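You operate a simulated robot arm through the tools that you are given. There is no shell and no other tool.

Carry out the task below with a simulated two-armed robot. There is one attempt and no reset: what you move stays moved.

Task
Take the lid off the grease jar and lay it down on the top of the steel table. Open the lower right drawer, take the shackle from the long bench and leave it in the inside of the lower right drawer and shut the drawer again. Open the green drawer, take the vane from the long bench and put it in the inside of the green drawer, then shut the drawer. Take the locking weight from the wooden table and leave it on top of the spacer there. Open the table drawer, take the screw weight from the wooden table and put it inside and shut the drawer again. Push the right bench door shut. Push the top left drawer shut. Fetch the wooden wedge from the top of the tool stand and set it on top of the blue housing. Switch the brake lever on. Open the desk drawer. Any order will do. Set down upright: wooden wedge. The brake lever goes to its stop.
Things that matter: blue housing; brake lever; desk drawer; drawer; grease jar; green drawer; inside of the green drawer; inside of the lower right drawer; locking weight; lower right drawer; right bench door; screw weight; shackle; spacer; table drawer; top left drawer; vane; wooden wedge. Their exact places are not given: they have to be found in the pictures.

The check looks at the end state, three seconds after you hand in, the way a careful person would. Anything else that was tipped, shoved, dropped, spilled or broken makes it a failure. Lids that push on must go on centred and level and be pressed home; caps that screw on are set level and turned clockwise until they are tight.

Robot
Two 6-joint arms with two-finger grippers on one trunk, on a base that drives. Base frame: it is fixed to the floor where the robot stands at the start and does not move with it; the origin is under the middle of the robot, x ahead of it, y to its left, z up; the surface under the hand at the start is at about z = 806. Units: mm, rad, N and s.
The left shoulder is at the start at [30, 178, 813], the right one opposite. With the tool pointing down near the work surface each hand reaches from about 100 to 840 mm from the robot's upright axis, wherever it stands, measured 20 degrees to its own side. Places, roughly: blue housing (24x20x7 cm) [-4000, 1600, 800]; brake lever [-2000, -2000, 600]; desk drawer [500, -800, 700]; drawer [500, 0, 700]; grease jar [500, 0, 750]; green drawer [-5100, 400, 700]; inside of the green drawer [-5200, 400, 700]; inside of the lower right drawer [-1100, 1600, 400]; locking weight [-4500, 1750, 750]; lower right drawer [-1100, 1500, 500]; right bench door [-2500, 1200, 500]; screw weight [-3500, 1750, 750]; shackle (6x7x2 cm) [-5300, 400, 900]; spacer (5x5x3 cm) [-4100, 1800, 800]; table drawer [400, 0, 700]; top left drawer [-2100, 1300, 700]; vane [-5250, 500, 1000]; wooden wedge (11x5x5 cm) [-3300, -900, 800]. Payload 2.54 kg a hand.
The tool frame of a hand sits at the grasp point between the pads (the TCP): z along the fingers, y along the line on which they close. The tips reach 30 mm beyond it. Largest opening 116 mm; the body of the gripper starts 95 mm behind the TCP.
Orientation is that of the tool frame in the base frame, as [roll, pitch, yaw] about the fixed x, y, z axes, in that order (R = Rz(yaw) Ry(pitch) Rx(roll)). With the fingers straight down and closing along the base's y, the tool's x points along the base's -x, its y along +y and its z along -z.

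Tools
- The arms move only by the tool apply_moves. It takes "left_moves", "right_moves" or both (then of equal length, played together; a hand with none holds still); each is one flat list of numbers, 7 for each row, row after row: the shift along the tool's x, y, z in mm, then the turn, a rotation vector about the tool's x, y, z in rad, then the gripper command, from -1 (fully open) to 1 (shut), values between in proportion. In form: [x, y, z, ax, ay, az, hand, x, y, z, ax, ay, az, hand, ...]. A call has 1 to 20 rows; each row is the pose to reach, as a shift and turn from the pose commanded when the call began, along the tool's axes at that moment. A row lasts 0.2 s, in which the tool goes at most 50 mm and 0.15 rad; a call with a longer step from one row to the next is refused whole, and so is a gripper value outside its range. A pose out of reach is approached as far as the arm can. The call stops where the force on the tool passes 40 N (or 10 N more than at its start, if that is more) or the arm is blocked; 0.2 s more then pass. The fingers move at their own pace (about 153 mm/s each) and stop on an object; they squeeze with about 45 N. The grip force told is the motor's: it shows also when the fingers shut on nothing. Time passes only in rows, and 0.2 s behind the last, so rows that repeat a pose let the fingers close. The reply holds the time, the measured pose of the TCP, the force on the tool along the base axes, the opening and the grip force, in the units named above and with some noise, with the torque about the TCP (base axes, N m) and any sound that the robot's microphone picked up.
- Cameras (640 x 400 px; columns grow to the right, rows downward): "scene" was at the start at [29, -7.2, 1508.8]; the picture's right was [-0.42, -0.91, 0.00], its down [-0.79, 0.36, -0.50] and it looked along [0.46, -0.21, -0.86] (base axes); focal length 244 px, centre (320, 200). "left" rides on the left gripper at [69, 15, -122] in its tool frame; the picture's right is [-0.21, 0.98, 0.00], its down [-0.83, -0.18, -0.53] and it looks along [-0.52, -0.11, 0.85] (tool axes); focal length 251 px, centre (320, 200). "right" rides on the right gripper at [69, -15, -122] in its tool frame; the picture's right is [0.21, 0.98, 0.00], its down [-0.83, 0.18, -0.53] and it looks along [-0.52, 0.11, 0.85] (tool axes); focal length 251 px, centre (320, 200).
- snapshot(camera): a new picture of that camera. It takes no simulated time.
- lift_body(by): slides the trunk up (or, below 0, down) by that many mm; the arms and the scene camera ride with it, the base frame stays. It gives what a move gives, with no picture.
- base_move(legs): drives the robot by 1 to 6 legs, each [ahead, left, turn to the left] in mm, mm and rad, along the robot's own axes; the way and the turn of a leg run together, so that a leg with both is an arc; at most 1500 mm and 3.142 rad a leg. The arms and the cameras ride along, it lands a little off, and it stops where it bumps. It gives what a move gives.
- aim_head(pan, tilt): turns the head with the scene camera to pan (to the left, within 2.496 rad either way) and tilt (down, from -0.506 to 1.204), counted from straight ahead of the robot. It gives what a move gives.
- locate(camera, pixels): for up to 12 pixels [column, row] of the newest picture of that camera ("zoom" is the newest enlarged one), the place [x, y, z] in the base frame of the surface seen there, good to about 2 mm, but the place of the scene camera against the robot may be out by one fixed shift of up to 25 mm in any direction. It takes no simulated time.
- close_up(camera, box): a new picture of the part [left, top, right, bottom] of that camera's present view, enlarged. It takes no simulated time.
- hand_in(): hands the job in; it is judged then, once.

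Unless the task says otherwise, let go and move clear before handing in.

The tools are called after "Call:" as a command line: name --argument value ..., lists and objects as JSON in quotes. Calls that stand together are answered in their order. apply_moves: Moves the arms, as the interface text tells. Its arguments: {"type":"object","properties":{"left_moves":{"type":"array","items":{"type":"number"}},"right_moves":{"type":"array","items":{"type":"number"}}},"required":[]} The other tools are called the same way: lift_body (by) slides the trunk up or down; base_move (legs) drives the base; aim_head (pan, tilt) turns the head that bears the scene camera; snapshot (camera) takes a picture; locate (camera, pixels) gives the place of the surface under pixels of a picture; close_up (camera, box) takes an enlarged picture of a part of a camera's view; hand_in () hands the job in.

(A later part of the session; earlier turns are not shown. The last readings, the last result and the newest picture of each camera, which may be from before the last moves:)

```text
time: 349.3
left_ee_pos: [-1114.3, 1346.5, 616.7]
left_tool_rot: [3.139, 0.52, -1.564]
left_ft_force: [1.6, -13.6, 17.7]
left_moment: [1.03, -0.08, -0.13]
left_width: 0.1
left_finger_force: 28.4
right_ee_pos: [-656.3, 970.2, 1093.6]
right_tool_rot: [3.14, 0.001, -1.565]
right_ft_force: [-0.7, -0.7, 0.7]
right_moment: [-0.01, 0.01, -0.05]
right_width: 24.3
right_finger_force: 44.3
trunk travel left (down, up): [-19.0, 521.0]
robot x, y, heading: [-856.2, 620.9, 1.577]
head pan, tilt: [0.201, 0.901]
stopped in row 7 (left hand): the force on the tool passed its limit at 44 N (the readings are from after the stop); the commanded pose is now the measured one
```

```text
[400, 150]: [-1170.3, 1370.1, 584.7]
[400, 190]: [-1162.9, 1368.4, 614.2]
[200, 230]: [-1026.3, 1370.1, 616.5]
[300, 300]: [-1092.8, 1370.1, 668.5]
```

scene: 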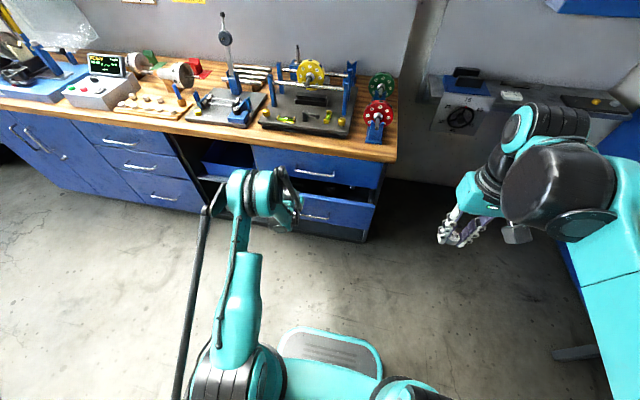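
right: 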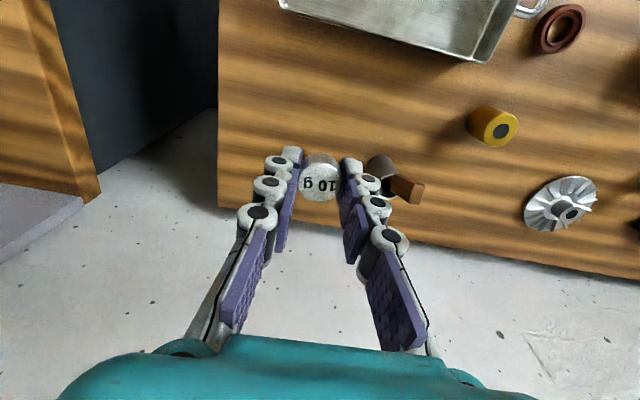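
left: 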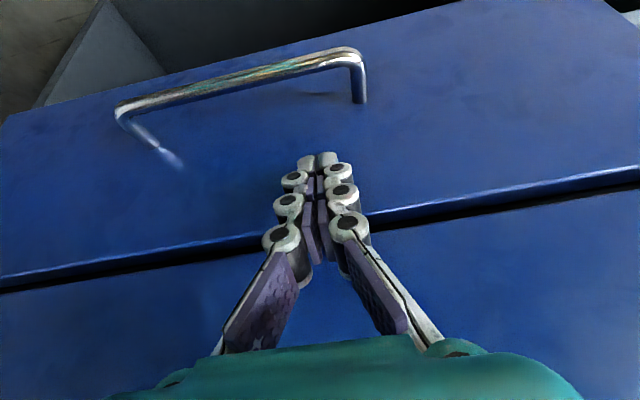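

The drawer is shut (44 N). I back off, raise and tuck the left hand, then turn to the steel table.

Call:
base_move --legs '[[-350, 0, 0]]'

Call:
apply_moves --left_moves '[-10, 0, -40, 0, 0.06, 0, 1, -20, 0, -80, 0, 0.12, 0, 0, -30, 0, -120, 0, 0.18, 0, -0.5, -40, 0, -165, 0, 0.24, 0, -0.5, -45, 0, -210, 0, 0.3, 0, -0.5, -50, 0, -255, 0, 0.36, 0, -0.5, -50, 0, -300, 0, 0.42, 0, -0.5, -50, 0, -345, 0, 0.48, 0, -0.5, -50, 0, -390, 0, 0.524, 0, -0.5]'

```text
time: 351.6
left_ee_pos: [-1113.6, 1000.2, 613.6]
left_tool_rot: [3.141, 0.519, -1.564]
left_ft_force: [-0.2, 0.1, 0.4]
left_moment: [0.02, 0.01, 0.02]
left_width: 0.1
left_finger_force: 28.2
right_ee_pos: [-655.8, 624.7, 1092.3]
right_tool_rot: [3.138, 0.0, -1.566]
right_ft_force: [0.2, -0.3, 0.4]
right_moment: [0.02, 0.01, -0.01]
right_width: 24.1
right_finger_force: 45.5
trunk travel left (down, up): [-19.0, 521.0]
robot x, y, heading: [-856.9, 274.4, 1.575]
head pan, tilt: [0.201, 0.901]
```

```text
time: 353.6
left_ee_pos: [-1109.9, 849.1, 978.0]
left_tool_rot: [3.14, -0.006, -1.562]
left_ft_force: [0.1, -0.5, 0.6]
left_moment: [0.0, 0.02, -0.01]
left_width: 87.1
left_finger_force: 0.0
right_ee_pos: [-654.8, 625.0, 1092.6]
right_tool_rot: [3.138, 0.0, -1.565]
right_ft_force: [-0.7, 0.2, -1.0]
right_moment: [0.04, 0.01, 0.01]
right_width: 24.2
right_finger_force: 45.1
trunk travel left (down, up): [-19.0, 521.0]
robot x, y, heading: [-856.5, 275.3, 1.572]
head pan, tilt: [0.201, 0.901]
```

I finish tucking the left hand to its travel pose.

Call:
apply_moves --left_moves '[39, 0, -20, 0, 0, 0, -0.5, 78, 0, -40, 0, 0, 0, -0.5, 117, 0, -60, 0, 0, 0, -0.5, 156, 0, -80, 0, 0, 0, -0.5, 195, 0, -100, 0, 0, 0, -0.5, 234, 0, -119, 0, 0, 0, -0.5]'

Call:
base_move --legs '[[0, 0, -1.571], [200, 0, 0]]'

Call:
aim_head --pan -0.1 --tilt 0.8

Call:
snapshot --camera "scene"

```text
time: 355.0
left_ee_pos: [-1108.6, 616.2, 1099.4]
left_tool_rot: [3.14, -0.008, -1.562]
left_ft_force: [0.1, -0.3, 0.5]
left_moment: [0.04, -0.02, 0.01]
left_width: 86.9
left_finger_force: 0.1
right_ee_pos: [-655.9, 624.4, 1092.8]
right_tool_rot: [3.139, 0.0, -1.565]
right_ft_force: [-0.6, 0.4, -0.9]
right_moment: [0.01, 0.0, 0.01]
right_width: 24.1
right_finger_force: 44.4
trunk travel left (down, up): [-19.0, 521.0]
robot x, y, heading: [-859.6, 277.0, 1.577]
head pan, tilt: [0.201, 0.901]
```

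```text
time: 360.4
left_ee_pos: [-308.9, 517.1, 1098.7]
left_tool_rot: [3.141, -0.009, 3.133]
left_ft_force: [0.5, 0.7, -0.1]
left_moment: [0.02, 0.07, 0.02]
left_width: 86.8
left_finger_force: 0.0
right_ee_pos: [-310.2, 64.1, 1092.0]
right_tool_rot: [3.139, -0.002, 3.131]
right_ft_force: [0.1, -0.8, 0.9]
right_moment: [0.01, 0.06, -0.01]
right_width: 24.1
right_finger_force: 44.6
trunk travel left (down, up): [-19.0, 521.0]
robot x, y, heading: [-657.1, 275.8, -0.017]
head pan, tilt: [0.201, 0.901]
```

```text
time: 361.2
left_ee_pos: [-310.0, 518.4, 1097.3]
left_tool_rot: [3.141, -0.007, 3.133]
left_ft_force: [-0.4, 0.6, -0.2]
left_moment: [0.01, -0.01, 0.0]
left_width: 86.9
left_finger_force: 0.1
right_ee_pos: [-310.8, 64.3, 1092.7]
right_tool_rot: [3.138, 0.0, 3.131]
right_ft_force: [0.4, 0.2, 0.8]
right_moment: [-0.01, 0.03, 0.01]
right_width: 24.2
right_finger_force: 45.2
trunk travel left (down, up): [-19.0, 521.0]
robot x, y, heading: [-654.1, 275.5, -0.011]
head pan, tilt: [-0.099, 0.799]
```

```text
taken
```

scene: 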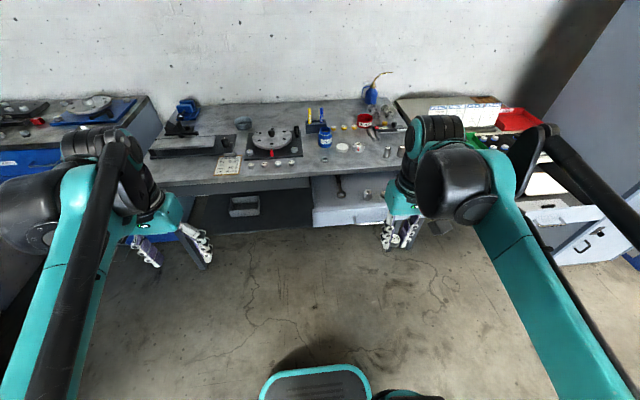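

I drive closer so the right hand can look into the open table drawer.

Call:
base_move --legs '[[240, -70, 0.012]]'

Call:
apply_moves --right_moves '[-40, 0, 0, 0, 0, 0, 1, -80, 0, 0, 0, 0, 0, 1, -120, 0, 0, 0, 0, 0, 1, -160, 0, 0, 0, 0, 0, 1, -200, 0, 0, 0, 0, 0, 1]'

Call:
snapshot --camera "right"

```text
time: 363.1
left_ee_pos: [-71.7, 450.9, 1098.4]
left_tool_rot: [3.139, -0.007, -3.139]
left_ft_force: [0.9, 0.4, 0.7]
left_moment: [-0.01, 0.08, 0.03]
left_width: 87.0
left_finger_force: 0.0
right_ee_pos: [-68.8, -3.6, 1093.0]
right_tool_rot: [3.139, -0.002, 3.14]
right_ft_force: [0.2, 0.0, 0.6]
right_moment: [0.03, 0.05, -0.02]
right_width: 24.0
right_finger_force: 44.6
trunk travel left (down, up): [-19.0, 521.0]
robot x, y, heading: [-417.8, 200.0, 0.001]
head pan, tilt: [-0.099, 0.799]
```

```text
time: 364.3
left_ee_pos: [-71.7, 450.4, 1097.9]
left_tool_rot: [-3.141, -0.006, -3.139]
left_ft_force: [0.7, -0.4, -0.5]
left_moment: [-0.02, 0.03, -0.01]
left_width: 87.0
left_finger_force: 0.1
right_ee_pos: [133.1, -3.3, 1091.0]
right_tool_rot: [3.14, -0.002, 3.14]
right_ft_force: [0.6, 0.2, -0.6]
right_moment: [0.0, 0.04, 0.04]
right_width: 24.0
right_finger_force: 45.3
trunk travel left (down, up): [-19.0, 521.0]
robot x, y, heading: [-414.6, 203.6, -0.006]
head pan, tilt: [-0.099, 0.799]
```

```text
taken
```

right: 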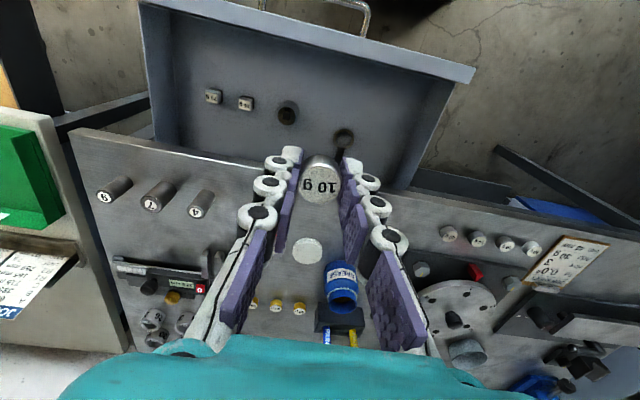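

The right camera shows the drawer: blocks at (213,96) and (246,103), a round piece at (287,112), the spanner at (343,140). I locate free floor.

Call:
locate --camera "right" --pixels '[[287, 112], [246, 103], [213, 96], [343, 135], [320, 90], [390, 100], [230, 60], [300, 60], [430, 90], [160, 60], [350, 60], [380, 140]]'

Call:
close_up --camera "right" --box '[130, 0, 490, 200]'

```text
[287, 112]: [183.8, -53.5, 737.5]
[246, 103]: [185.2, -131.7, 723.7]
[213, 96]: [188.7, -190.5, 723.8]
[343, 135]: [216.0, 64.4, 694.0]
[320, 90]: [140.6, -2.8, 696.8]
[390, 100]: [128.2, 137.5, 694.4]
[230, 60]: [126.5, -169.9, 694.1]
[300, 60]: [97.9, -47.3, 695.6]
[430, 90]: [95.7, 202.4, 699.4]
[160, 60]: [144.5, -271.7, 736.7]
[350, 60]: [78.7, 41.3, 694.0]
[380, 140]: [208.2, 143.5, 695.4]
```

```text
1.78 times, centred on (310, 100) of right
```

zoom: 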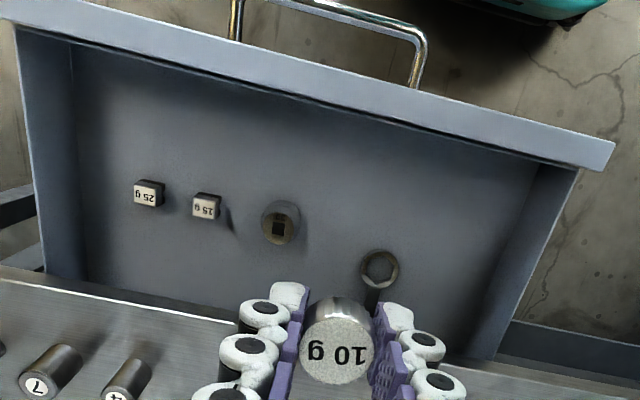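

Free floor around [133,0] (z≈695). I lower the screw weight there.

Call:
apply_moves --right_moves '[0, 0, 45, 0, 0, 0, 1, 0, 0, 90, 0, 0, 0, 1, 0, 0, 135, 0, 0, 0, 1, 0, 0, 180, 0, 0, 0, 1, 0, 0, 225, 0, 0, 0, 1, 0, 0, 270, 0, 0, 0, 1, 0, 0, 310, 0, 0, 0, 1, 0, 0, 340, 0, 0, 0, 1, 0, 0, 353, 0, 0, 0, 1]'

Call:
snapshot --camera "right"

```text
time: 366.3
left_ee_pos: [-72.4, 451.4, 1099.5]
left_tool_rot: [-3.141, -0.008, -3.14]
left_ft_force: [-0.5, -0.4, -0.7]
left_moment: [-0.02, 0.01, -0.01]
left_width: 86.6
left_finger_force: 0.0
right_ee_pos: [130.8, -2.0, 740.5]
right_tool_rot: [3.14, 0.001, 3.14]
right_ft_force: [0.5, 0.5, -0.1]
right_moment: [-0.01, 0.04, 0.04]
right_width: 24.2
right_finger_force: 44.5
trunk travel left (down, up): [-19.0, 521.0]
robot x, y, heading: [-418.3, 202.2, -0.007]
head pan, tilt: [-0.099, 0.799]
```

```text
taken
```

right: 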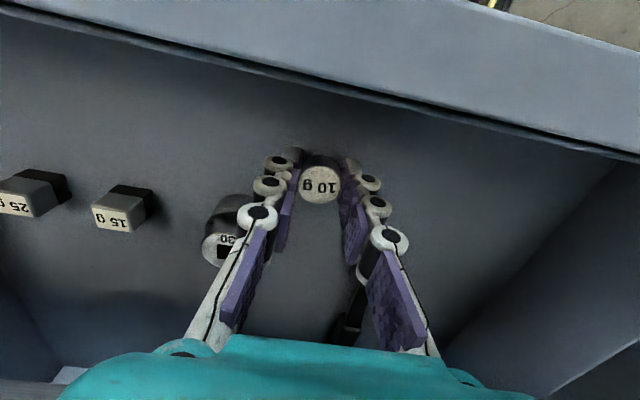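

I lower the last ~11 mm in small steps until contact.

Call:
apply_moves --right_moves '[0, 0, 5, 0, 0, 0, 1, 0, 0, 8, 0, 0, 0, 1, 0, 0, 9.5, 0, 0, 0, 1, 0, 0, 10.5, 0, 0, 0, 1, 0, 0, 11.2, 0, 0, 0, 1]'

```text
time: 367.5
left_ee_pos: [-70.8, 448.4, 1098.6]
left_tool_rot: [3.141, -0.007, -3.141]
left_ft_force: [-0.1, 0.5, -0.1]
left_moment: [-0.03, 0.01, 0.02]
left_width: 87.2
left_finger_force: 0.1
right_ee_pos: [131.7, -2.7, 727.5]
right_tool_rot: [3.14, 0.0, -3.141]
right_ft_force: [-0.4, -0.1, -0.6]
right_moment: [0.0, 0.01, 0.0]
right_width: 24.1
right_finger_force: 45.0
trunk travel left (down, up): [-19.0, 521.0]
robot x, y, heading: [-415.7, 199.4, -0.003]
head pan, tilt: [-0.099, 0.799]
```

Call:
apply_moves --right_moves '[0, 0, 0.6, 0, 0, 0, 1, 0, 0, 1.2, 0, 0, 0, 1, 0, 0, 1.8, 0, 0, 0, 1]'

```text
time: 368.3
left_ee_pos: [-71.9, 451.0, 1099.9]
left_tool_rot: [3.14, -0.006, -3.141]
left_ft_force: [0.8, 0.9, 0.1]
left_moment: [0.02, -0.03, -0.02]
left_width: 87.0
left_finger_force: 0.0
right_ee_pos: [131.4, -2.3, 725.7]
right_tool_rot: [3.139, 0.0, -3.141]
right_ft_force: [0.0, 0.5, -0.6]
right_moment: [-0.03, -0.01, 0.01]
right_width: 24.2
right_finger_force: 45.3
trunk travel left (down, up): [-19.0, 521.0]
robot x, y, heading: [-417.9, 202.8, -0.003]
head pan, tilt: [-0.099, 0.799]
```

No contact yet. I keep going by half millimetres.

Call:
apply_moves --right_moves '[0, 0, 0.5, 0, 0, 0, 1, 0, 0, 1, 0, 0, 0, 1, 0, 0, 1.5, 0, 0, 0, 1, 0, 0, 1.5, 0, 0, 0, 1]'

Call:
close_up --camera "right" --box '[250, 120, 390, 240]'

```text
time: 369.3
left_ee_pos: [-73.7, 451.0, 1098.5]
left_tool_rot: [3.139, -0.006, -3.138]
left_ft_force: [-0.7, 0.5, -0.6]
left_moment: [-0.02, 0.01, 0.0]
left_width: 86.7
left_finger_force: 0.2
right_ee_pos: [129.7, -2.3, 726.0]
right_tool_rot: [3.139, 0.0, 3.139]
right_ft_force: [0.7, 0.6, 16.7]
right_moment: [-0.07, -0.04, 0.02]
right_width: 23.9
right_finger_force: 45.3
trunk travel left (down, up): [-19.0, 521.0]
robot x, y, heading: [-418.0, 198.6, -0.003]
head pan, tilt: [-0.099, 0.799]
```

```text
3.33 times, centred on (320, 180) of right
```

zoom: 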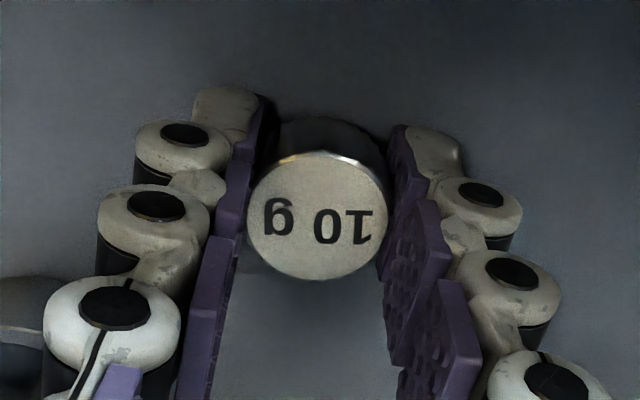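

Contact (16.7 N). I open and rise.

Call:
apply_moves --right_moves '[0, 0, -0.5, 0, 0, 0, 0.5, 0, 0, -0.5, 0, 0, 0, 0.3, 0, 0, -0.5, 0, 0, 0, 0.1, 0, 0, -0.5, 0, 0, 0, 0.1, 0, 0, -25, 0, 0, 0, 0.1, 0, 0, -70, 0, 0, 0, 0.1, 0, 0, -115, 0, 0, 0, 0.1, 0, 0, -160, 0, 0, 0, 0.1, 0, 0, -205, 0, 0, 0, 0.1, 0, 0, -250, 0, 0, 0, 0.1]'

Call:
snapshot --camera "right"

```text
time: 371.5
left_ee_pos: [-71.5, 451.0, 1098.2]
left_tool_rot: [3.141, -0.005, -3.141]
left_ft_force: [-0.5, 0.4, 0.6]
left_moment: [0.0, 0.03, 0.01]
left_width: 87.2
left_finger_force: 0.1
right_ee_pos: [131.7, -2.5, 975.7]
right_tool_rot: [3.14, 0.0, -3.141]
right_ft_force: [0.2, 0.1, 0.1]
right_moment: [0.01, 0.0, 0.02]
right_width: 51.9
right_finger_force: 0.0
trunk travel left (down, up): [-19.0, 521.0]
robot x, y, heading: [-416.0, 203.5, -0.001]
head pan, tilt: [-0.099, 0.799]
```

```text
taken
```

right: 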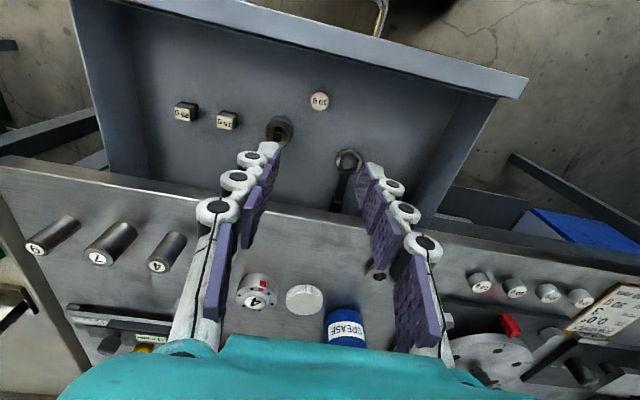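

The screw weight stands in the drawer at (320,101). I back off and pitch the right hand to push the drawer shut beside its handle (y≈85), because the table edge overhangs the face.

Call:
base_move --legs '[[-300, 88, 0]]'

Call:
apply_moves --right_moves '[-18.8, 0, 36.5, 0, -0.131, 0, 1, -37.6, 0, 73, 0, -0.262, 0, 1, -56.4, 0, 109.5, 0, -0.393, 0, 1, -75.2, 0, 146, 0, -0.524, 0, 1, -94, 0, 182.5, 0, -0.654, 0, 1, -113, 0, 219, 0, -0.785, 0, 1]'

Call:
snapshot --camera "right"

Call:
snapshot --camera "scene"

```text
time: 373.6
left_ee_pos: [-372.4, 539.0, 1098.0]
left_tool_rot: [3.14, -0.004, -3.14]
left_ft_force: [-0.3, -0.4, -0.4]
left_moment: [-0.01, -0.01, 0.0]
left_width: 87.1
left_finger_force: 0.1
right_ee_pos: [-169.0, 84.8, 974.5]
right_tool_rot: [3.138, 0.0, 3.139]
right_ft_force: [-0.5, 0.1, -0.4]
right_moment: [0.0, -0.05, -0.03]
right_width: 52.0
right_finger_force: 0.1
trunk travel left (down, up): [-19.0, 521.0]
robot x, y, heading: [-719.6, 291.8, -0.0]
head pan, tilt: [-0.099, 0.799]
```

```text
time: 375.0
left_ee_pos: [-372.7, 537.9, 1097.2]
left_tool_rot: [3.141, -0.006, -3.139]
left_ft_force: [-0.4, 0.2, 0.3]
left_moment: [0.01, 0.01, -0.01]
left_width: 86.9
left_finger_force: 0.1
right_ee_pos: [-55.2, 85.8, 754.0]
right_tool_rot: [3.135, 0.785, 3.137]
right_ft_force: [0.8, 0.3, -1.1]
right_moment: [-0.02, 0.02, 0.02]
right_width: 0.0
right_finger_force: 29.1
trunk travel left (down, up): [-19.0, 521.0]
robot x, y, heading: [-717.0, 288.3, 0.001]
head pan, tilt: [-0.099, 0.799]
```

```text
taken
```

right: 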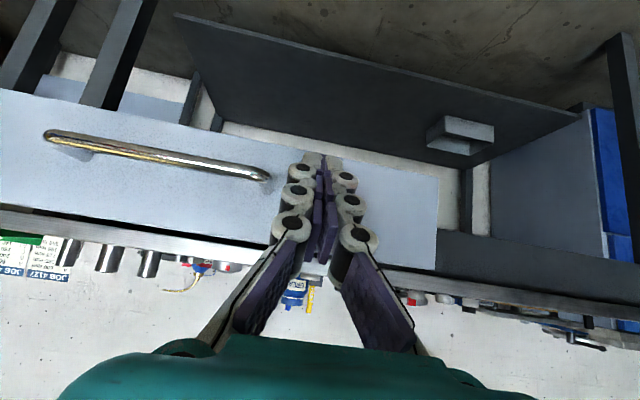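

```text
taken
```

scene: 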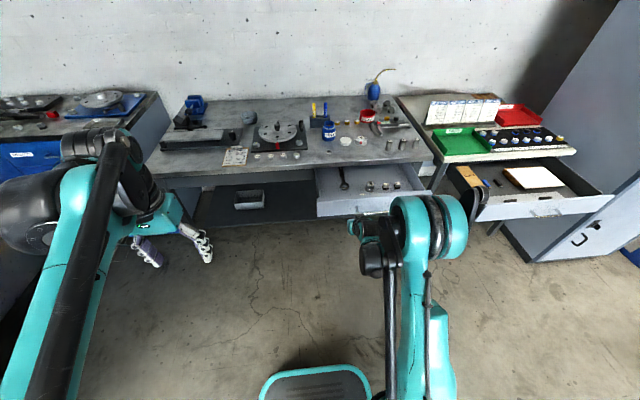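

The fingertips are beside the handle's end at (268,175). I check face and handle positions.

Call:
locate --camera "right" --pixels '[[400, 200], [380, 240], [250, 200], [262, 175], [400, 170], [430, 262], [200, 230]]'

```text
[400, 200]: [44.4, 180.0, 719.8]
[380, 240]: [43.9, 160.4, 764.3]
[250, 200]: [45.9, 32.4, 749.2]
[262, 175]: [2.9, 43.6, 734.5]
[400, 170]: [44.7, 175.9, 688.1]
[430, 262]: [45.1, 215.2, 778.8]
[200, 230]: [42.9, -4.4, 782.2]
```

Face at x≈45, tip height 733, clear of the handle end (y=44). I push gently in short legs.

Call:
base_move --legs '[[65, 0, 0], [25, 0, 0], [35, 0, 0], [40, 0, 0], [40, 0, 0], [40, 0, 0]]'

Call:
snapshot --camera "right"

Call:
locate --camera "right" --pixels '[[400, 200], [380, 240], [250, 200], [430, 262]]'

```text
time: 378.3
left_ee_pos: [-124.9, 538.5, 1097.3]
left_tool_rot: [3.14, -0.007, -3.139]
left_ft_force: [0.2, 1.1, -0.3]
left_moment: [0.04, 0.07, 0.02]
left_width: 87.0
left_finger_force: 0.1
right_ee_pos: [190.2, 86.3, 754.0]
right_tool_rot: [3.138, 0.784, 3.135]
right_ft_force: [1.2, -0.2, -1.1]
right_moment: [-0.02, -0.01, 0.03]
right_width: 0.2
right_finger_force: 28.8
trunk travel left (down, up): [-19.0, 521.0]
robot x, y, heading: [-472.1, 285.5, 0.0]
head pan, tilt: [-0.099, 0.799]
```

```text
taken
```

right: 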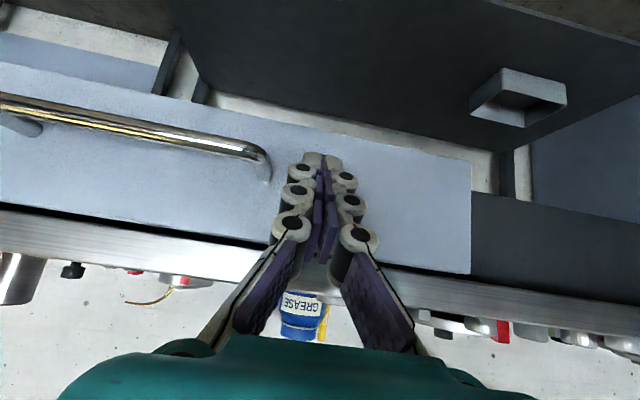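

```text
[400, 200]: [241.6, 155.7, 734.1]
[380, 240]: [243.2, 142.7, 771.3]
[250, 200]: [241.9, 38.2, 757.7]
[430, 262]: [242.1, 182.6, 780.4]
```

The face is at x≈242, 54 mm to go. I push on, then finish with the arm.

Call:
base_move --legs '[[25, 0, 0], [20, 0, 0]]'

Call:
apply_moves --right_moves '[-3.5, 0, 3.5, 0, 0, 0, 1, -7, 0, 7, 0, 0, 0, 1, -10.5, 0, 10.5, 0, 0, 0, 1, -13, 0, 13, 0, 0, 0, 1, -15.5, 0, 15.5, 0, 0, 0, 1, -18, 0, 18, 0, 0, 0, 1, -20, 0, 20, 0, 0, 0, 1, -22, 0, 22, 0, 0, 0, 1, -24, 0, 24, 0, 0, 0, 1]'

Call:
snapshot --camera "right"

Call:
locate --camera "right" --pixels '[[400, 200], [380, 230], [250, 190], [430, 240]]'

```text
time: 379.5
left_ee_pos: [-78.9, 537.3, 1098.8]
left_tool_rot: [3.14, -0.01, -3.14]
left_ft_force: [0.4, 0.3, -0.4]
left_moment: [0.04, 0.11, -0.03]
left_width: 87.0
left_finger_force: 0.1
right_ee_pos: [235.2, 85.2, 755.6]
right_tool_rot: [3.136, 0.785, 3.138]
right_ft_force: [0.6, 0.2, -0.1]
right_moment: [0.0, 0.03, 0.0]
right_width: 0.0
right_finger_force: 28.3
trunk travel left (down, up): [-19.0, 521.0]
robot x, y, heading: [-428.1, 288.5, -0.001]
head pan, tilt: [-0.099, 0.799]
```

```text
time: 381.5
left_ee_pos: [-81.7, 537.5, 1097.5]
left_tool_rot: [3.139, -0.007, -3.14]
left_ft_force: [0.0, 0.1, -0.4]
left_moment: [0.0, -0.01, -0.03]
left_width: 87.1
left_finger_force: 0.1
right_ee_pos: [269.2, 85.5, 755.6]
right_tool_rot: [3.135, 0.786, 3.136]
right_ft_force: [-0.9, -0.2, 1.1]
right_moment: [-0.02, 0.01, 0.0]
right_width: 6.0
right_finger_force: 28.2
trunk travel left (down, up): [-19.0, 521.0]
robot x, y, heading: [-427.0, 288.9, -0.004]
head pan, tilt: [-0.099, 0.799]
```

```text
taken
```

right: 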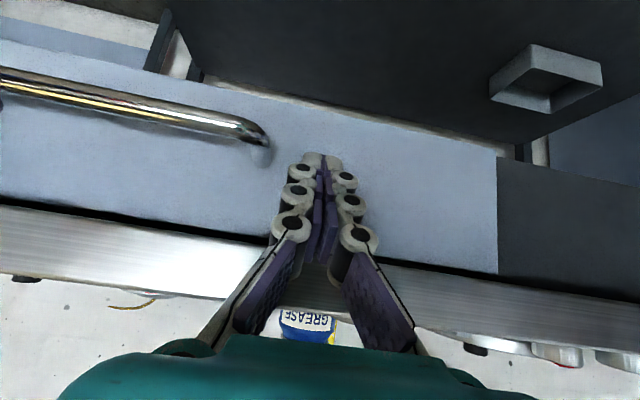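

```text
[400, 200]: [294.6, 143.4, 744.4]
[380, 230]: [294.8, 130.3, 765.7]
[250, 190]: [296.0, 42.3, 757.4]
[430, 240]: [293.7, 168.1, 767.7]
```

The face reads 294–296, essentially closed. I press until resistance.

Call:
apply_moves --right_moves '[-2, 0, 2, 0, 0, 0, 1, -4, 0, 4, 0, 0, 0, 1, -6, 0, 6, 0, 0, 0, 1, -7.5, 0, 7.5, 0, 0, 0, 1, -9, 0, 9, 0, 0, 0, 1]'

Call:
snapshot --camera "right"

Call:
locate --camera "right" --pixels '[[400, 200], [380, 230], [250, 190], [430, 230]]'

```text
time: 382.3
left_ee_pos: [-82.3, 537.5, 1098.0]
left_tool_rot: [3.14, -0.006, 3.141]
left_ft_force: [-0.7, 0.1, -0.1]
left_moment: [0.04, -0.03, 0.01]
left_width: 87.1
left_finger_force: 0.0
right_ee_pos: [270.9, 85.0, 755.2]
right_tool_rot: [3.136, 0.776, 3.137]
right_ft_force: [-12.5, 0.2, 3.5]
right_moment: [-0.05, 0.03, 0.02]
right_width: 6.0
right_finger_force: 28.7
trunk travel left (down, up): [-19.0, 521.0]
robot x, y, heading: [-431.1, 289.1, -0.003]
head pan, tilt: [-0.099, 0.799]
stopped in row 3 (right hand): the force on the tool passed its limit at 44 N (the readings are from after the stop); the commanded pose is now the measured one
```

```text
taken
```

right: 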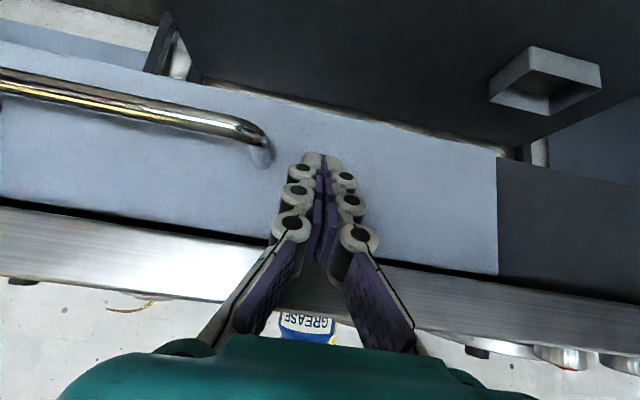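

```text
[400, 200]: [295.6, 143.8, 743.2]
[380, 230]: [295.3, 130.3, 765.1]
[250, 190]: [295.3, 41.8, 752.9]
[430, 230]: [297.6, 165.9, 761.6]
```

The table drawer is shut (44 N). The last job is the brake lever: I back off, tuck the right hand and turn toward the balancing machine.

Call:
base_move --legs '[[-600, 0, 0]]'

Call:
apply_moves --right_moves '[-2.5, 0, -41, 0, 0.071, 0, 0, -5, 0, -82, 0, 0.143, 0, -0.5, -7.6, 0, -123, 0, 0.214, 0, -0.5, -10, 0, -164, 0, 0.285, 0, -0.5, -12.7, 0, -205, 0, 0.357, 0, -0.5, -15, 0, -246, 0, 0.428, 0, -0.5, -17.8, 0, -287, 0, 0.5, 0, -0.5, -20, 0, -329, 0, 0.571, 0, -0.5, -23, 0, -370, 0, 0.642, 0, -0.5, -25, 0, -411, 0, 0.714, 0, -0.5, -28, 0, -452, 0, 0.785, 0, -0.5]'

```text
time: 385.6
left_ee_pos: [-682.0, 538.8, 1098.0]
left_tool_rot: [3.139, -0.006, -3.141]
left_ft_force: [-0.2, 0.1, 0.3]
left_moment: [0.02, -0.02, 0.02]
left_width: 87.2
left_finger_force: 0.0
right_ee_pos: [-326.2, 87.1, 754.5]
right_tool_rot: [3.136, 0.778, 3.137]
right_ft_force: [-0.1, 0.1, 0.8]
right_moment: [0.01, -0.01, -0.01]
right_width: 0.1
right_finger_force: 28.4
trunk travel left (down, up): [-19.0, 521.0]
robot x, y, heading: [-1025.1, 290.0, 0.002]
head pan, tilt: [-0.099, 0.799]
```

```text
time: 388.1
left_ee_pos: [-680.7, 539.4, 1098.0]
left_tool_rot: [3.141, -0.004, -3.141]
left_ft_force: [0.7, -0.8, 0.2]
left_moment: [0.0, -0.01, 0.03]
left_width: 86.8
left_finger_force: 0.0
right_ee_pos: [-622.1, 84.9, 1097.5]
right_tool_rot: [3.139, -0.008, 3.141]
right_ft_force: [0.1, 0.2, 0.4]
right_moment: [0.0, 0.01, -0.02]
right_width: 87.0
right_finger_force: 0.1
trunk travel left (down, up): [-19.0, 521.0]
robot x, y, heading: [-1025.6, 288.0, -0.001]
head pan, tilt: [-0.099, 0.799]
```

I turn to face −y and drive toward the machine.

Call:
base_move --legs '[[0, 0, -1.571], [500, -900, 0]]'

Call:
aim_head --pan 0.0 --tilt 0.5

Call:
snapshot --camera "scene"

```text
time: 397.2
left_ee_pos: [-1681.8, -545.9, 1097.5]
left_tool_rot: [3.14, -0.007, 1.569]
left_ft_force: [-0.4, -0.5, -0.7]
left_moment: [0.03, 0.02, -0.05]
left_width: 86.9
left_finger_force: 0.1
right_ee_pos: [-2135.5, -603.2, 1096.4]
right_tool_rot: [3.137, -0.007, 1.568]
right_ft_force: [0.2, -0.3, 0.3]
right_moment: [-0.01, -0.02, 0.01]
right_width: 87.0
right_finger_force: 0.1
trunk travel left (down, up): [-19.0, 521.0]
robot x, y, heading: [-1926.2, -200.7, -1.577]
head pan, tilt: [-0.099, 0.799]
```

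```text
time: 398.0
left_ee_pos: [-1681.3, -545.4, 1098.7]
left_tool_rot: [3.14, -0.008, 1.569]
left_ft_force: [-1.1, 0.4, -0.5]
left_moment: [-0.01, 0.0, 0.01]
left_width: 86.9
left_finger_force: 0.1
right_ee_pos: [-2134.5, -604.0, 1096.2]
right_tool_rot: [3.138, -0.01, 1.567]
right_ft_force: [0.3, 0.6, -0.1]
right_moment: [-0.02, 0.0, -0.01]
right_width: 87.0
right_finger_force: 0.1
trunk travel left (down, up): [-19.0, 521.0]
robot x, y, heading: [-1931.3, -198.7, -1.579]
head pan, tilt: [0.0, 0.499]
```

```text
taken
```

scene: 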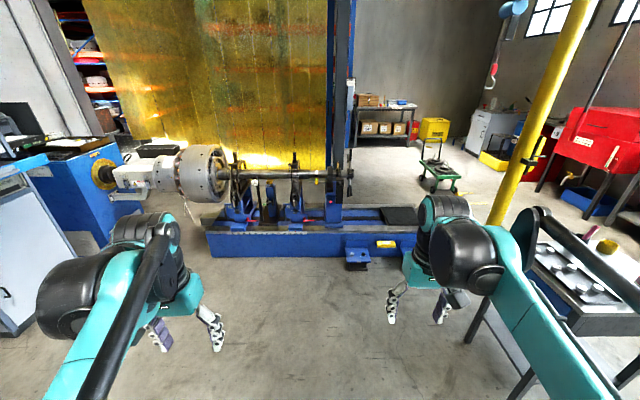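

Call:
close_up --camera "scene" --box '[160, 130, 300, 260]'

Call:
close_up --camera "scene" --box '[270, 140, 430, 280]'

Call:
locate --camera "scene" --pixels '[[256, 183], [245, 180], [295, 190], [335, 195], [310, 240], [385, 243], [240, 215], [300, 215], [230, 240], [357, 255], [348, 170], [295, 160]]'

```text
3.08 times, centred on (230, 195) of scene
```

zoom: 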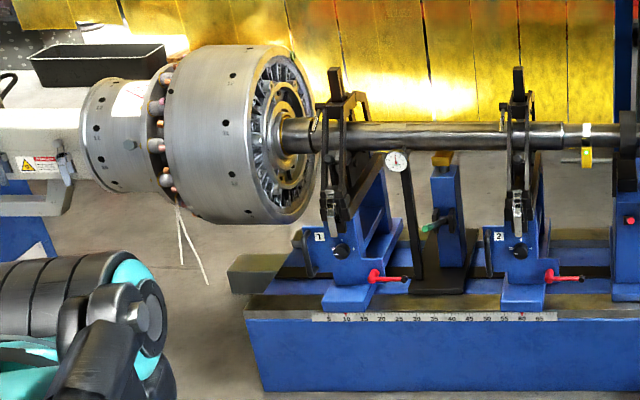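

```text
2.86 times, centred on (350, 210) of scene
```

zoom: 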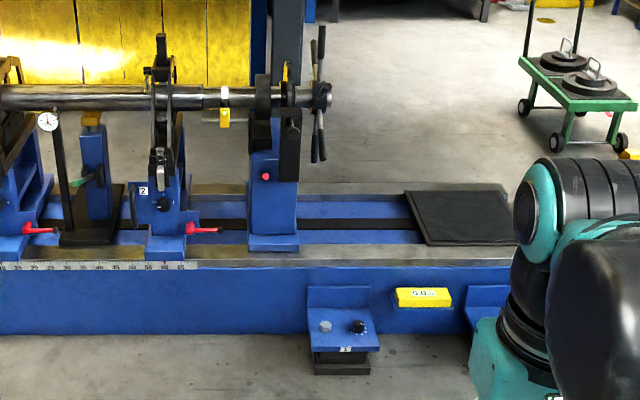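

```text
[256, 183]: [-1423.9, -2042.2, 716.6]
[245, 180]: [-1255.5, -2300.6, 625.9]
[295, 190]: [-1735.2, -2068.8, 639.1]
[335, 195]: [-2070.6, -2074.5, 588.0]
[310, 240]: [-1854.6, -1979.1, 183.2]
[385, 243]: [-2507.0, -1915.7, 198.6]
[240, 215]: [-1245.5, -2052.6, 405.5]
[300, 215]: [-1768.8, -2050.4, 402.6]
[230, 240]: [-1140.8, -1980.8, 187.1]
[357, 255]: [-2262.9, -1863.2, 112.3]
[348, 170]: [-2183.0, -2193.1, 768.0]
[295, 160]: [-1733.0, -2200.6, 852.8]
```

The machine has several levers: red clamp levers at the steady rests, a green-tipped lever on a small blue post, and parts on the tailstock. I drive closer for a better look.

Call:
base_move --legs '[[650, 0, 0.007]]'

Call:
aim_head --pan 0.0 --tilt 0.75

Call:
snapshot --camera "scene"

Call:
close_up --camera "scene" --box '[270, 60, 400, 220]'

```text
time: 401.6
left_ee_pos: [-1677.1, -1196.0, 1099.3]
left_tool_rot: [3.138, -0.008, 1.58]
left_ft_force: [0.6, 0.4, 0.2]
left_moment: [0.01, 0.01, -0.01]
left_width: 87.0
left_finger_force: 0.1
right_ee_pos: [-2130.3, -1256.9, 1095.6]
right_tool_rot: [3.138, -0.008, 1.577]
right_ft_force: [0.4, 0.4, -0.4]
right_moment: [0.06, -0.01, -0.01]
right_width: 86.9
right_finger_force: 0.1
trunk travel left (down, up): [-19.0, 521.0]
robot x, y, heading: [-1926.3, -853.7, -1.569]
head pan, tilt: [0.0, 0.499]
```

```text
time: 402.4
left_ee_pos: [-1677.5, -1193.7, 1098.4]
left_tool_rot: [3.141, -0.007, 1.579]
left_ft_force: [-0.6, -0.6, -0.2]
left_moment: [0.0, 0.01, -0.01]
left_width: 87.0
left_finger_force: 0.0
right_ee_pos: [-2129.6, -1256.2, 1096.1]
right_tool_rot: [3.139, -0.008, 1.576]
right_ft_force: [0.0, 0.1, -0.3]
right_moment: [0.01, -0.01, -0.01]
right_width: 87.1
right_finger_force: 0.0
trunk travel left (down, up): [-19.0, 521.0]
robot x, y, heading: [-1926.5, -851.4, -1.566]
head pan, tilt: [0.0, 0.75]
```

```text
taken
```

scene: 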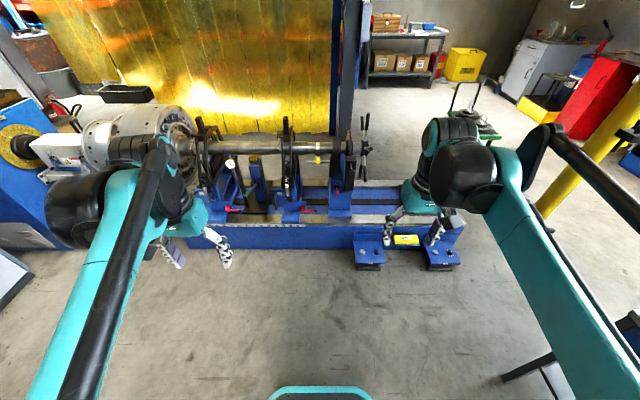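

```text
2.50 times, centred on (335, 140) of scene
```

zoom: 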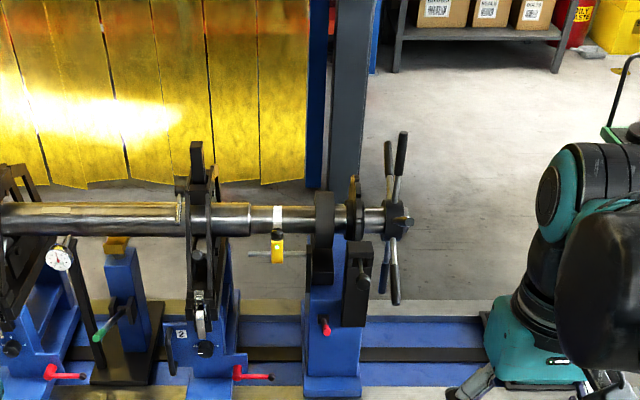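

I zoom tighter on the tailstock area.

Call:
close_up --camera "scene" --box '[322, 120, 382, 220]'

Call:
close_up --camera "scene" --box '[225, 150, 325, 230]'

Call:
locate --camera "scene" --pixels '[[337, 189], [353, 170], [355, 160], [336, 205], [352, 185], [364, 148], [310, 212], [286, 210], [260, 180], [322, 160]]'

```text
4.00 times, centred on (352, 170) of scene
```

zoom: 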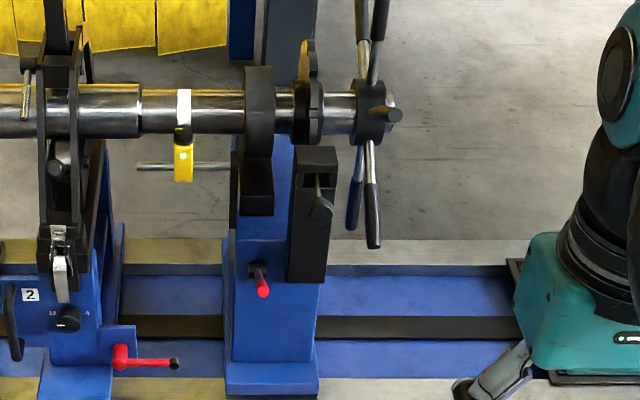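

```text
5.00 times, centred on (275, 190) of scene
```

zoom: 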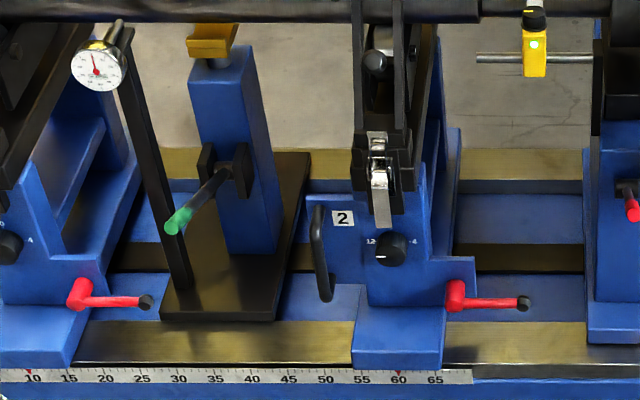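

```text
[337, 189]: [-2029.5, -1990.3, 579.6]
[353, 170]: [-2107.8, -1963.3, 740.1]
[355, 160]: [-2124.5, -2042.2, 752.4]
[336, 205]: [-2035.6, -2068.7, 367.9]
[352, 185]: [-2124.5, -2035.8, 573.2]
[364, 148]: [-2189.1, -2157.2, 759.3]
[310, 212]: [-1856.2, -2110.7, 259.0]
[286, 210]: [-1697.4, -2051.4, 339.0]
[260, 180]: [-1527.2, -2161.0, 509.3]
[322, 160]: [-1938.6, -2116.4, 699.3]
```

Two candidates on the tailstock: a red-tipped lever at about (-2027,-2012,592) and a black ball-knob lever in a gate at about (-2105,-1985,752). I drive closer and look with the right hand camera.

Call:
base_move --legs '[[400, 60, 0]]'

Call:
snapshot --camera "right"

Call:
aim_head --pan -0.2 --tilt 0.9

Call:
snapshot --camera "scene"

```text
time: 404.9
left_ee_pos: [-1615.6, -1593.3, 1098.4]
left_tool_rot: [3.138, -0.007, 1.578]
left_ft_force: [0.1, -0.5, 0.1]
left_moment: [0.04, 0.0, -0.01]
left_width: 86.8
left_finger_force: 0.0
right_ee_pos: [-2068.4, -1654.7, 1096.2]
right_tool_rot: [3.138, -0.01, 1.576]
right_ft_force: [0.2, -0.2, -0.9]
right_moment: [0.02, 0.01, 0.01]
right_width: 86.8
right_finger_force: 0.1
trunk travel left (down, up): [-19.0, 521.0]
robot x, y, heading: [-1864.5, -1248.3, -1.563]
head pan, tilt: [0.0, 0.75]
```

```text
taken
```

right: 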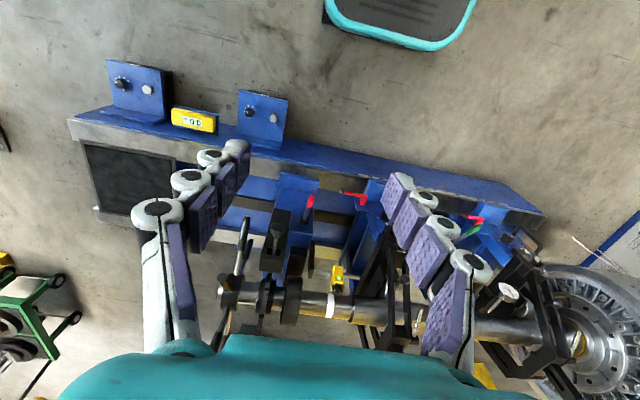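

```text
time: 405.6
left_ee_pos: [-1617.7, -1592.4, 1097.5]
left_tool_rot: [3.141, -0.007, 1.578]
left_ft_force: [-0.3, 0.8, 0.2]
left_moment: [-0.04, 0.03, 0.02]
left_width: 87.0
left_finger_force: 0.0
right_ee_pos: [-2070.6, -1653.1, 1096.0]
right_tool_rot: [3.137, -0.008, 1.574]
right_ft_force: [1.0, -0.5, -0.1]
right_moment: [-0.01, 0.01, -0.01]
right_width: 86.9
right_finger_force: 0.0
trunk travel left (down, up): [-19.0, 521.0]
robot x, y, heading: [-1866.0, -1251.5, -1.569]
head pan, tilt: [-0.201, 0.901]
```

```text
taken
```

scene: 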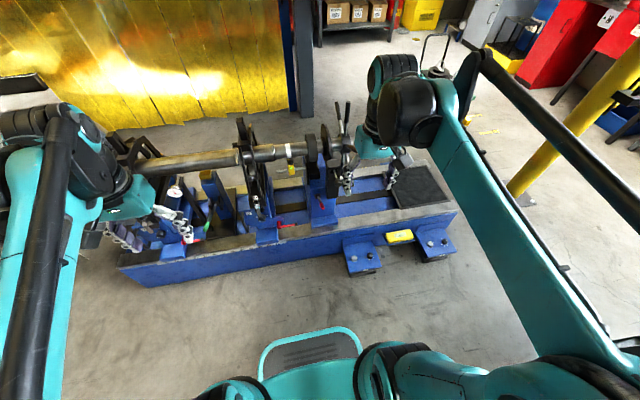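

Call:
close_up --camera "scene" --box '[280, 110, 380, 230]'

Call:
close_up --camera "right" --box '[210, 160, 390, 330]'

Call:
locate --camera "right" --pixels '[[309, 202], [306, 212], [277, 230], [275, 250], [280, 215], [300, 190], [358, 197], [348, 192]]'

```text
3.33 times, centred on (330, 170) of scene
```

zoom: 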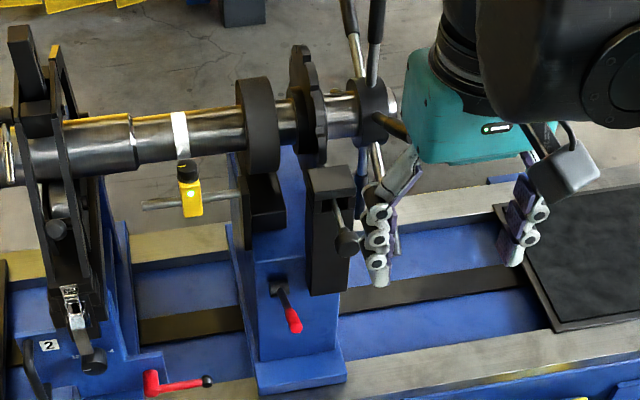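

```text
2.35 times, centred on (300, 245) of right
```

zoom: 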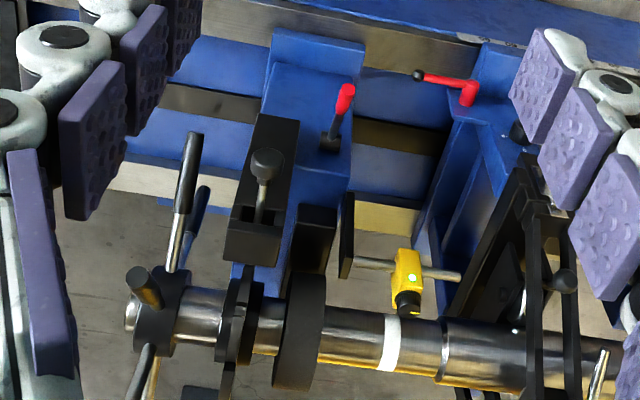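

```text
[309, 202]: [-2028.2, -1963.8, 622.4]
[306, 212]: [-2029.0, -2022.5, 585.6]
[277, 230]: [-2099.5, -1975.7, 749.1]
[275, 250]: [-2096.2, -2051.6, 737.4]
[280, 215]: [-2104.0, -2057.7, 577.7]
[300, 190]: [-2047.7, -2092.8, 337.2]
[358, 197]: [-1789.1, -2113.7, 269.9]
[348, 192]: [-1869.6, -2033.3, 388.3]
```

By position the red-tipped lever fits best, but the black knob lever by the notched disc is also possible. I bring the right hand in at 45° for a close frontal look.

Call:
apply_moves --right_moves '[-19, 0, 33, 0, -0.131, 0, -0.5, -38, 0, 66, 0, -0.262, 0, -0.5, -57, 0, 99, 0, -0.393, 0, -0.5, -76, 0, 132, 0, -0.524, 0, -0.5, -95, 0, 165, 0, -0.654, 0, -0.5, -115, 0, 196, 0, -0.785, 0, -0.5]'

Call:
snapshot --camera "right"

Call:
close_up --camera "right" --box '[200, 40, 440, 240]'

```text
time: 407.0
left_ee_pos: [-1615.2, -1593.9, 1099.8]
left_tool_rot: [3.14, -0.005, 1.577]
left_ft_force: [-0.7, 0.0, 0.3]
left_moment: [0.01, -0.03, -0.01]
left_width: 86.8
left_finger_force: 0.0
right_ee_pos: [-2068.9, -1768.3, 898.2]
right_tool_rot: [3.136, 0.779, 1.572]
right_ft_force: [0.2, 0.0, 0.1]
right_moment: [0.02, 0.0, 0.0]
right_width: 86.9
right_finger_force: 0.0
trunk travel left (down, up): [-19.0, 521.0]
robot x, y, heading: [-1868.2, -1247.5, -1.565]
head pan, tilt: [-0.201, 0.901]
```

```text
taken
```

right: 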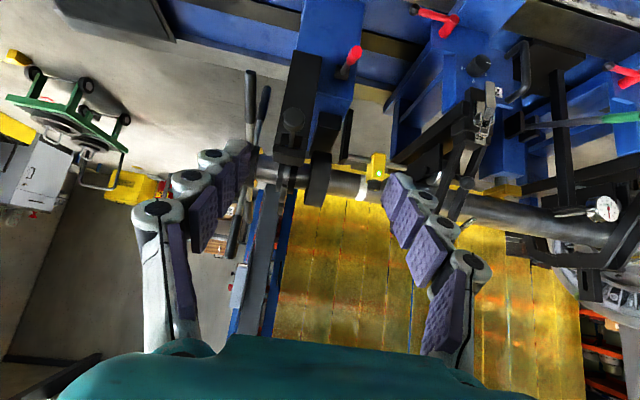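

```text
2.00 times, centred on (320, 140) of right
```

zoom: 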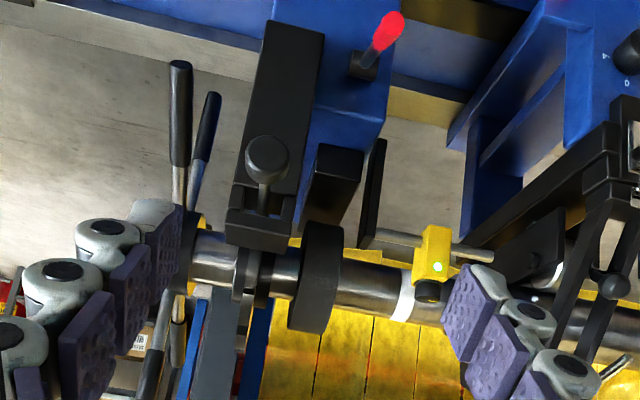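

I zoom in tightly on each lever.

Call:
close_up --camera "right" --box '[260, 90, 330, 180]'

Call:
close_up --camera "right" --box '[320, 35, 380, 85]'

Call:
close_up --camera "scene" --box '[305, 125, 355, 215]'

Call:
locate --camera "right" --pixels '[[350, 60], [342, 73], [356, 50], [293, 118], [293, 140], [285, 100], [300, 150], [310, 100], [290, 160], [330, 160], [297, 70]]'

```text
4.44 times, centred on (295, 135) of right
```

zoom: 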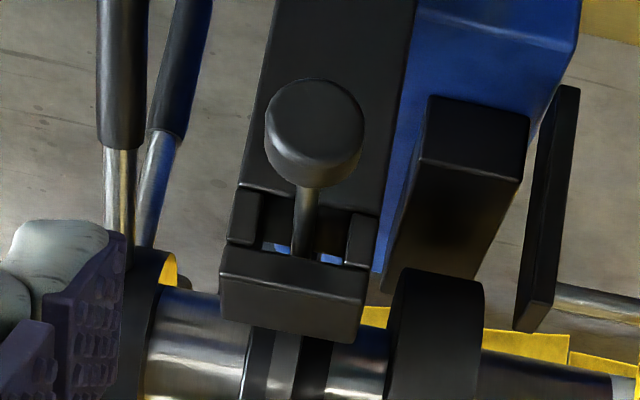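

```text
8.00 times, centred on (350, 60) of right
```

zoom: 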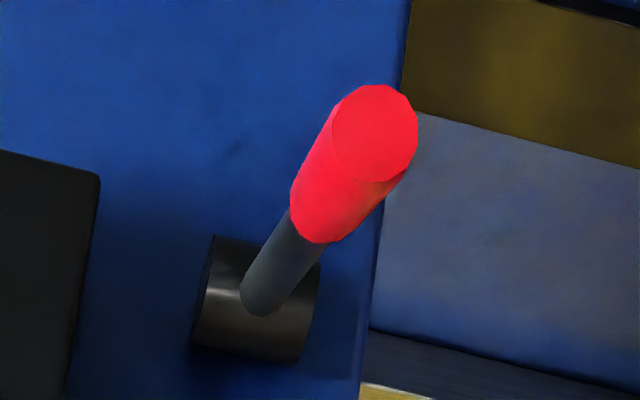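

```text
4.44 times, centred on (330, 170) of scene
```

zoom: 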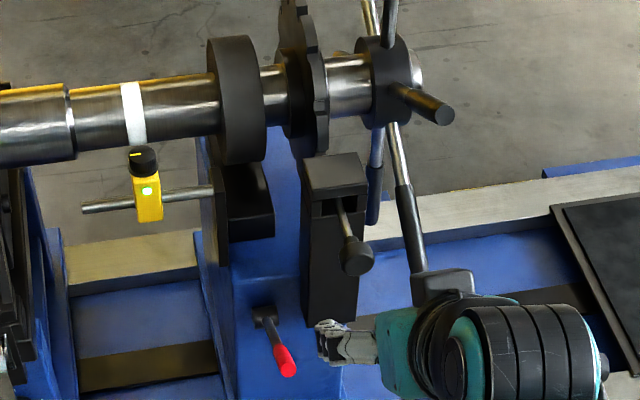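

```text
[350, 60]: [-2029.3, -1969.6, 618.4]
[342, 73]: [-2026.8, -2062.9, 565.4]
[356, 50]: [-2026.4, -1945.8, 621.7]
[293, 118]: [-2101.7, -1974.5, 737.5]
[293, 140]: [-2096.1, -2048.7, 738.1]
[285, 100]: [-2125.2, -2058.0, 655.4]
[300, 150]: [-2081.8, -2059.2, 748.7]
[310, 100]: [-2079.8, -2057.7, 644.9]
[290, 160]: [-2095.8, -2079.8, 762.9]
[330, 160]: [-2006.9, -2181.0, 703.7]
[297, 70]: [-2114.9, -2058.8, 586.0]
```

The red-tipped lever has a hub with its axis along x near (-2027,-2060,565) and its grip pointing out toward me and up, to about (-2027,-1946,620); this matches the given place. I measure points along it.

Call:
locate --camera "right" --pixels '[[345, 69], [347, 66], [349, 62], [352, 57], [354, 54], [357, 51], [359, 49], [338, 74], [346, 76], [340, 69], [344, 79]]'

```text
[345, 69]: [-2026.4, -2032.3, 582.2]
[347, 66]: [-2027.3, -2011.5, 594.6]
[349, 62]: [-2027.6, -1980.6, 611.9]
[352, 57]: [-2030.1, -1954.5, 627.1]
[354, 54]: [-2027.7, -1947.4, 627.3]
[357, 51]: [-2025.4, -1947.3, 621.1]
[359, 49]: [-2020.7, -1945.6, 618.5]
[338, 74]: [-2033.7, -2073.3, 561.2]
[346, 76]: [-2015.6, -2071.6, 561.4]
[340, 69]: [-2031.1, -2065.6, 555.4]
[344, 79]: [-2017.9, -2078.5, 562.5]
```

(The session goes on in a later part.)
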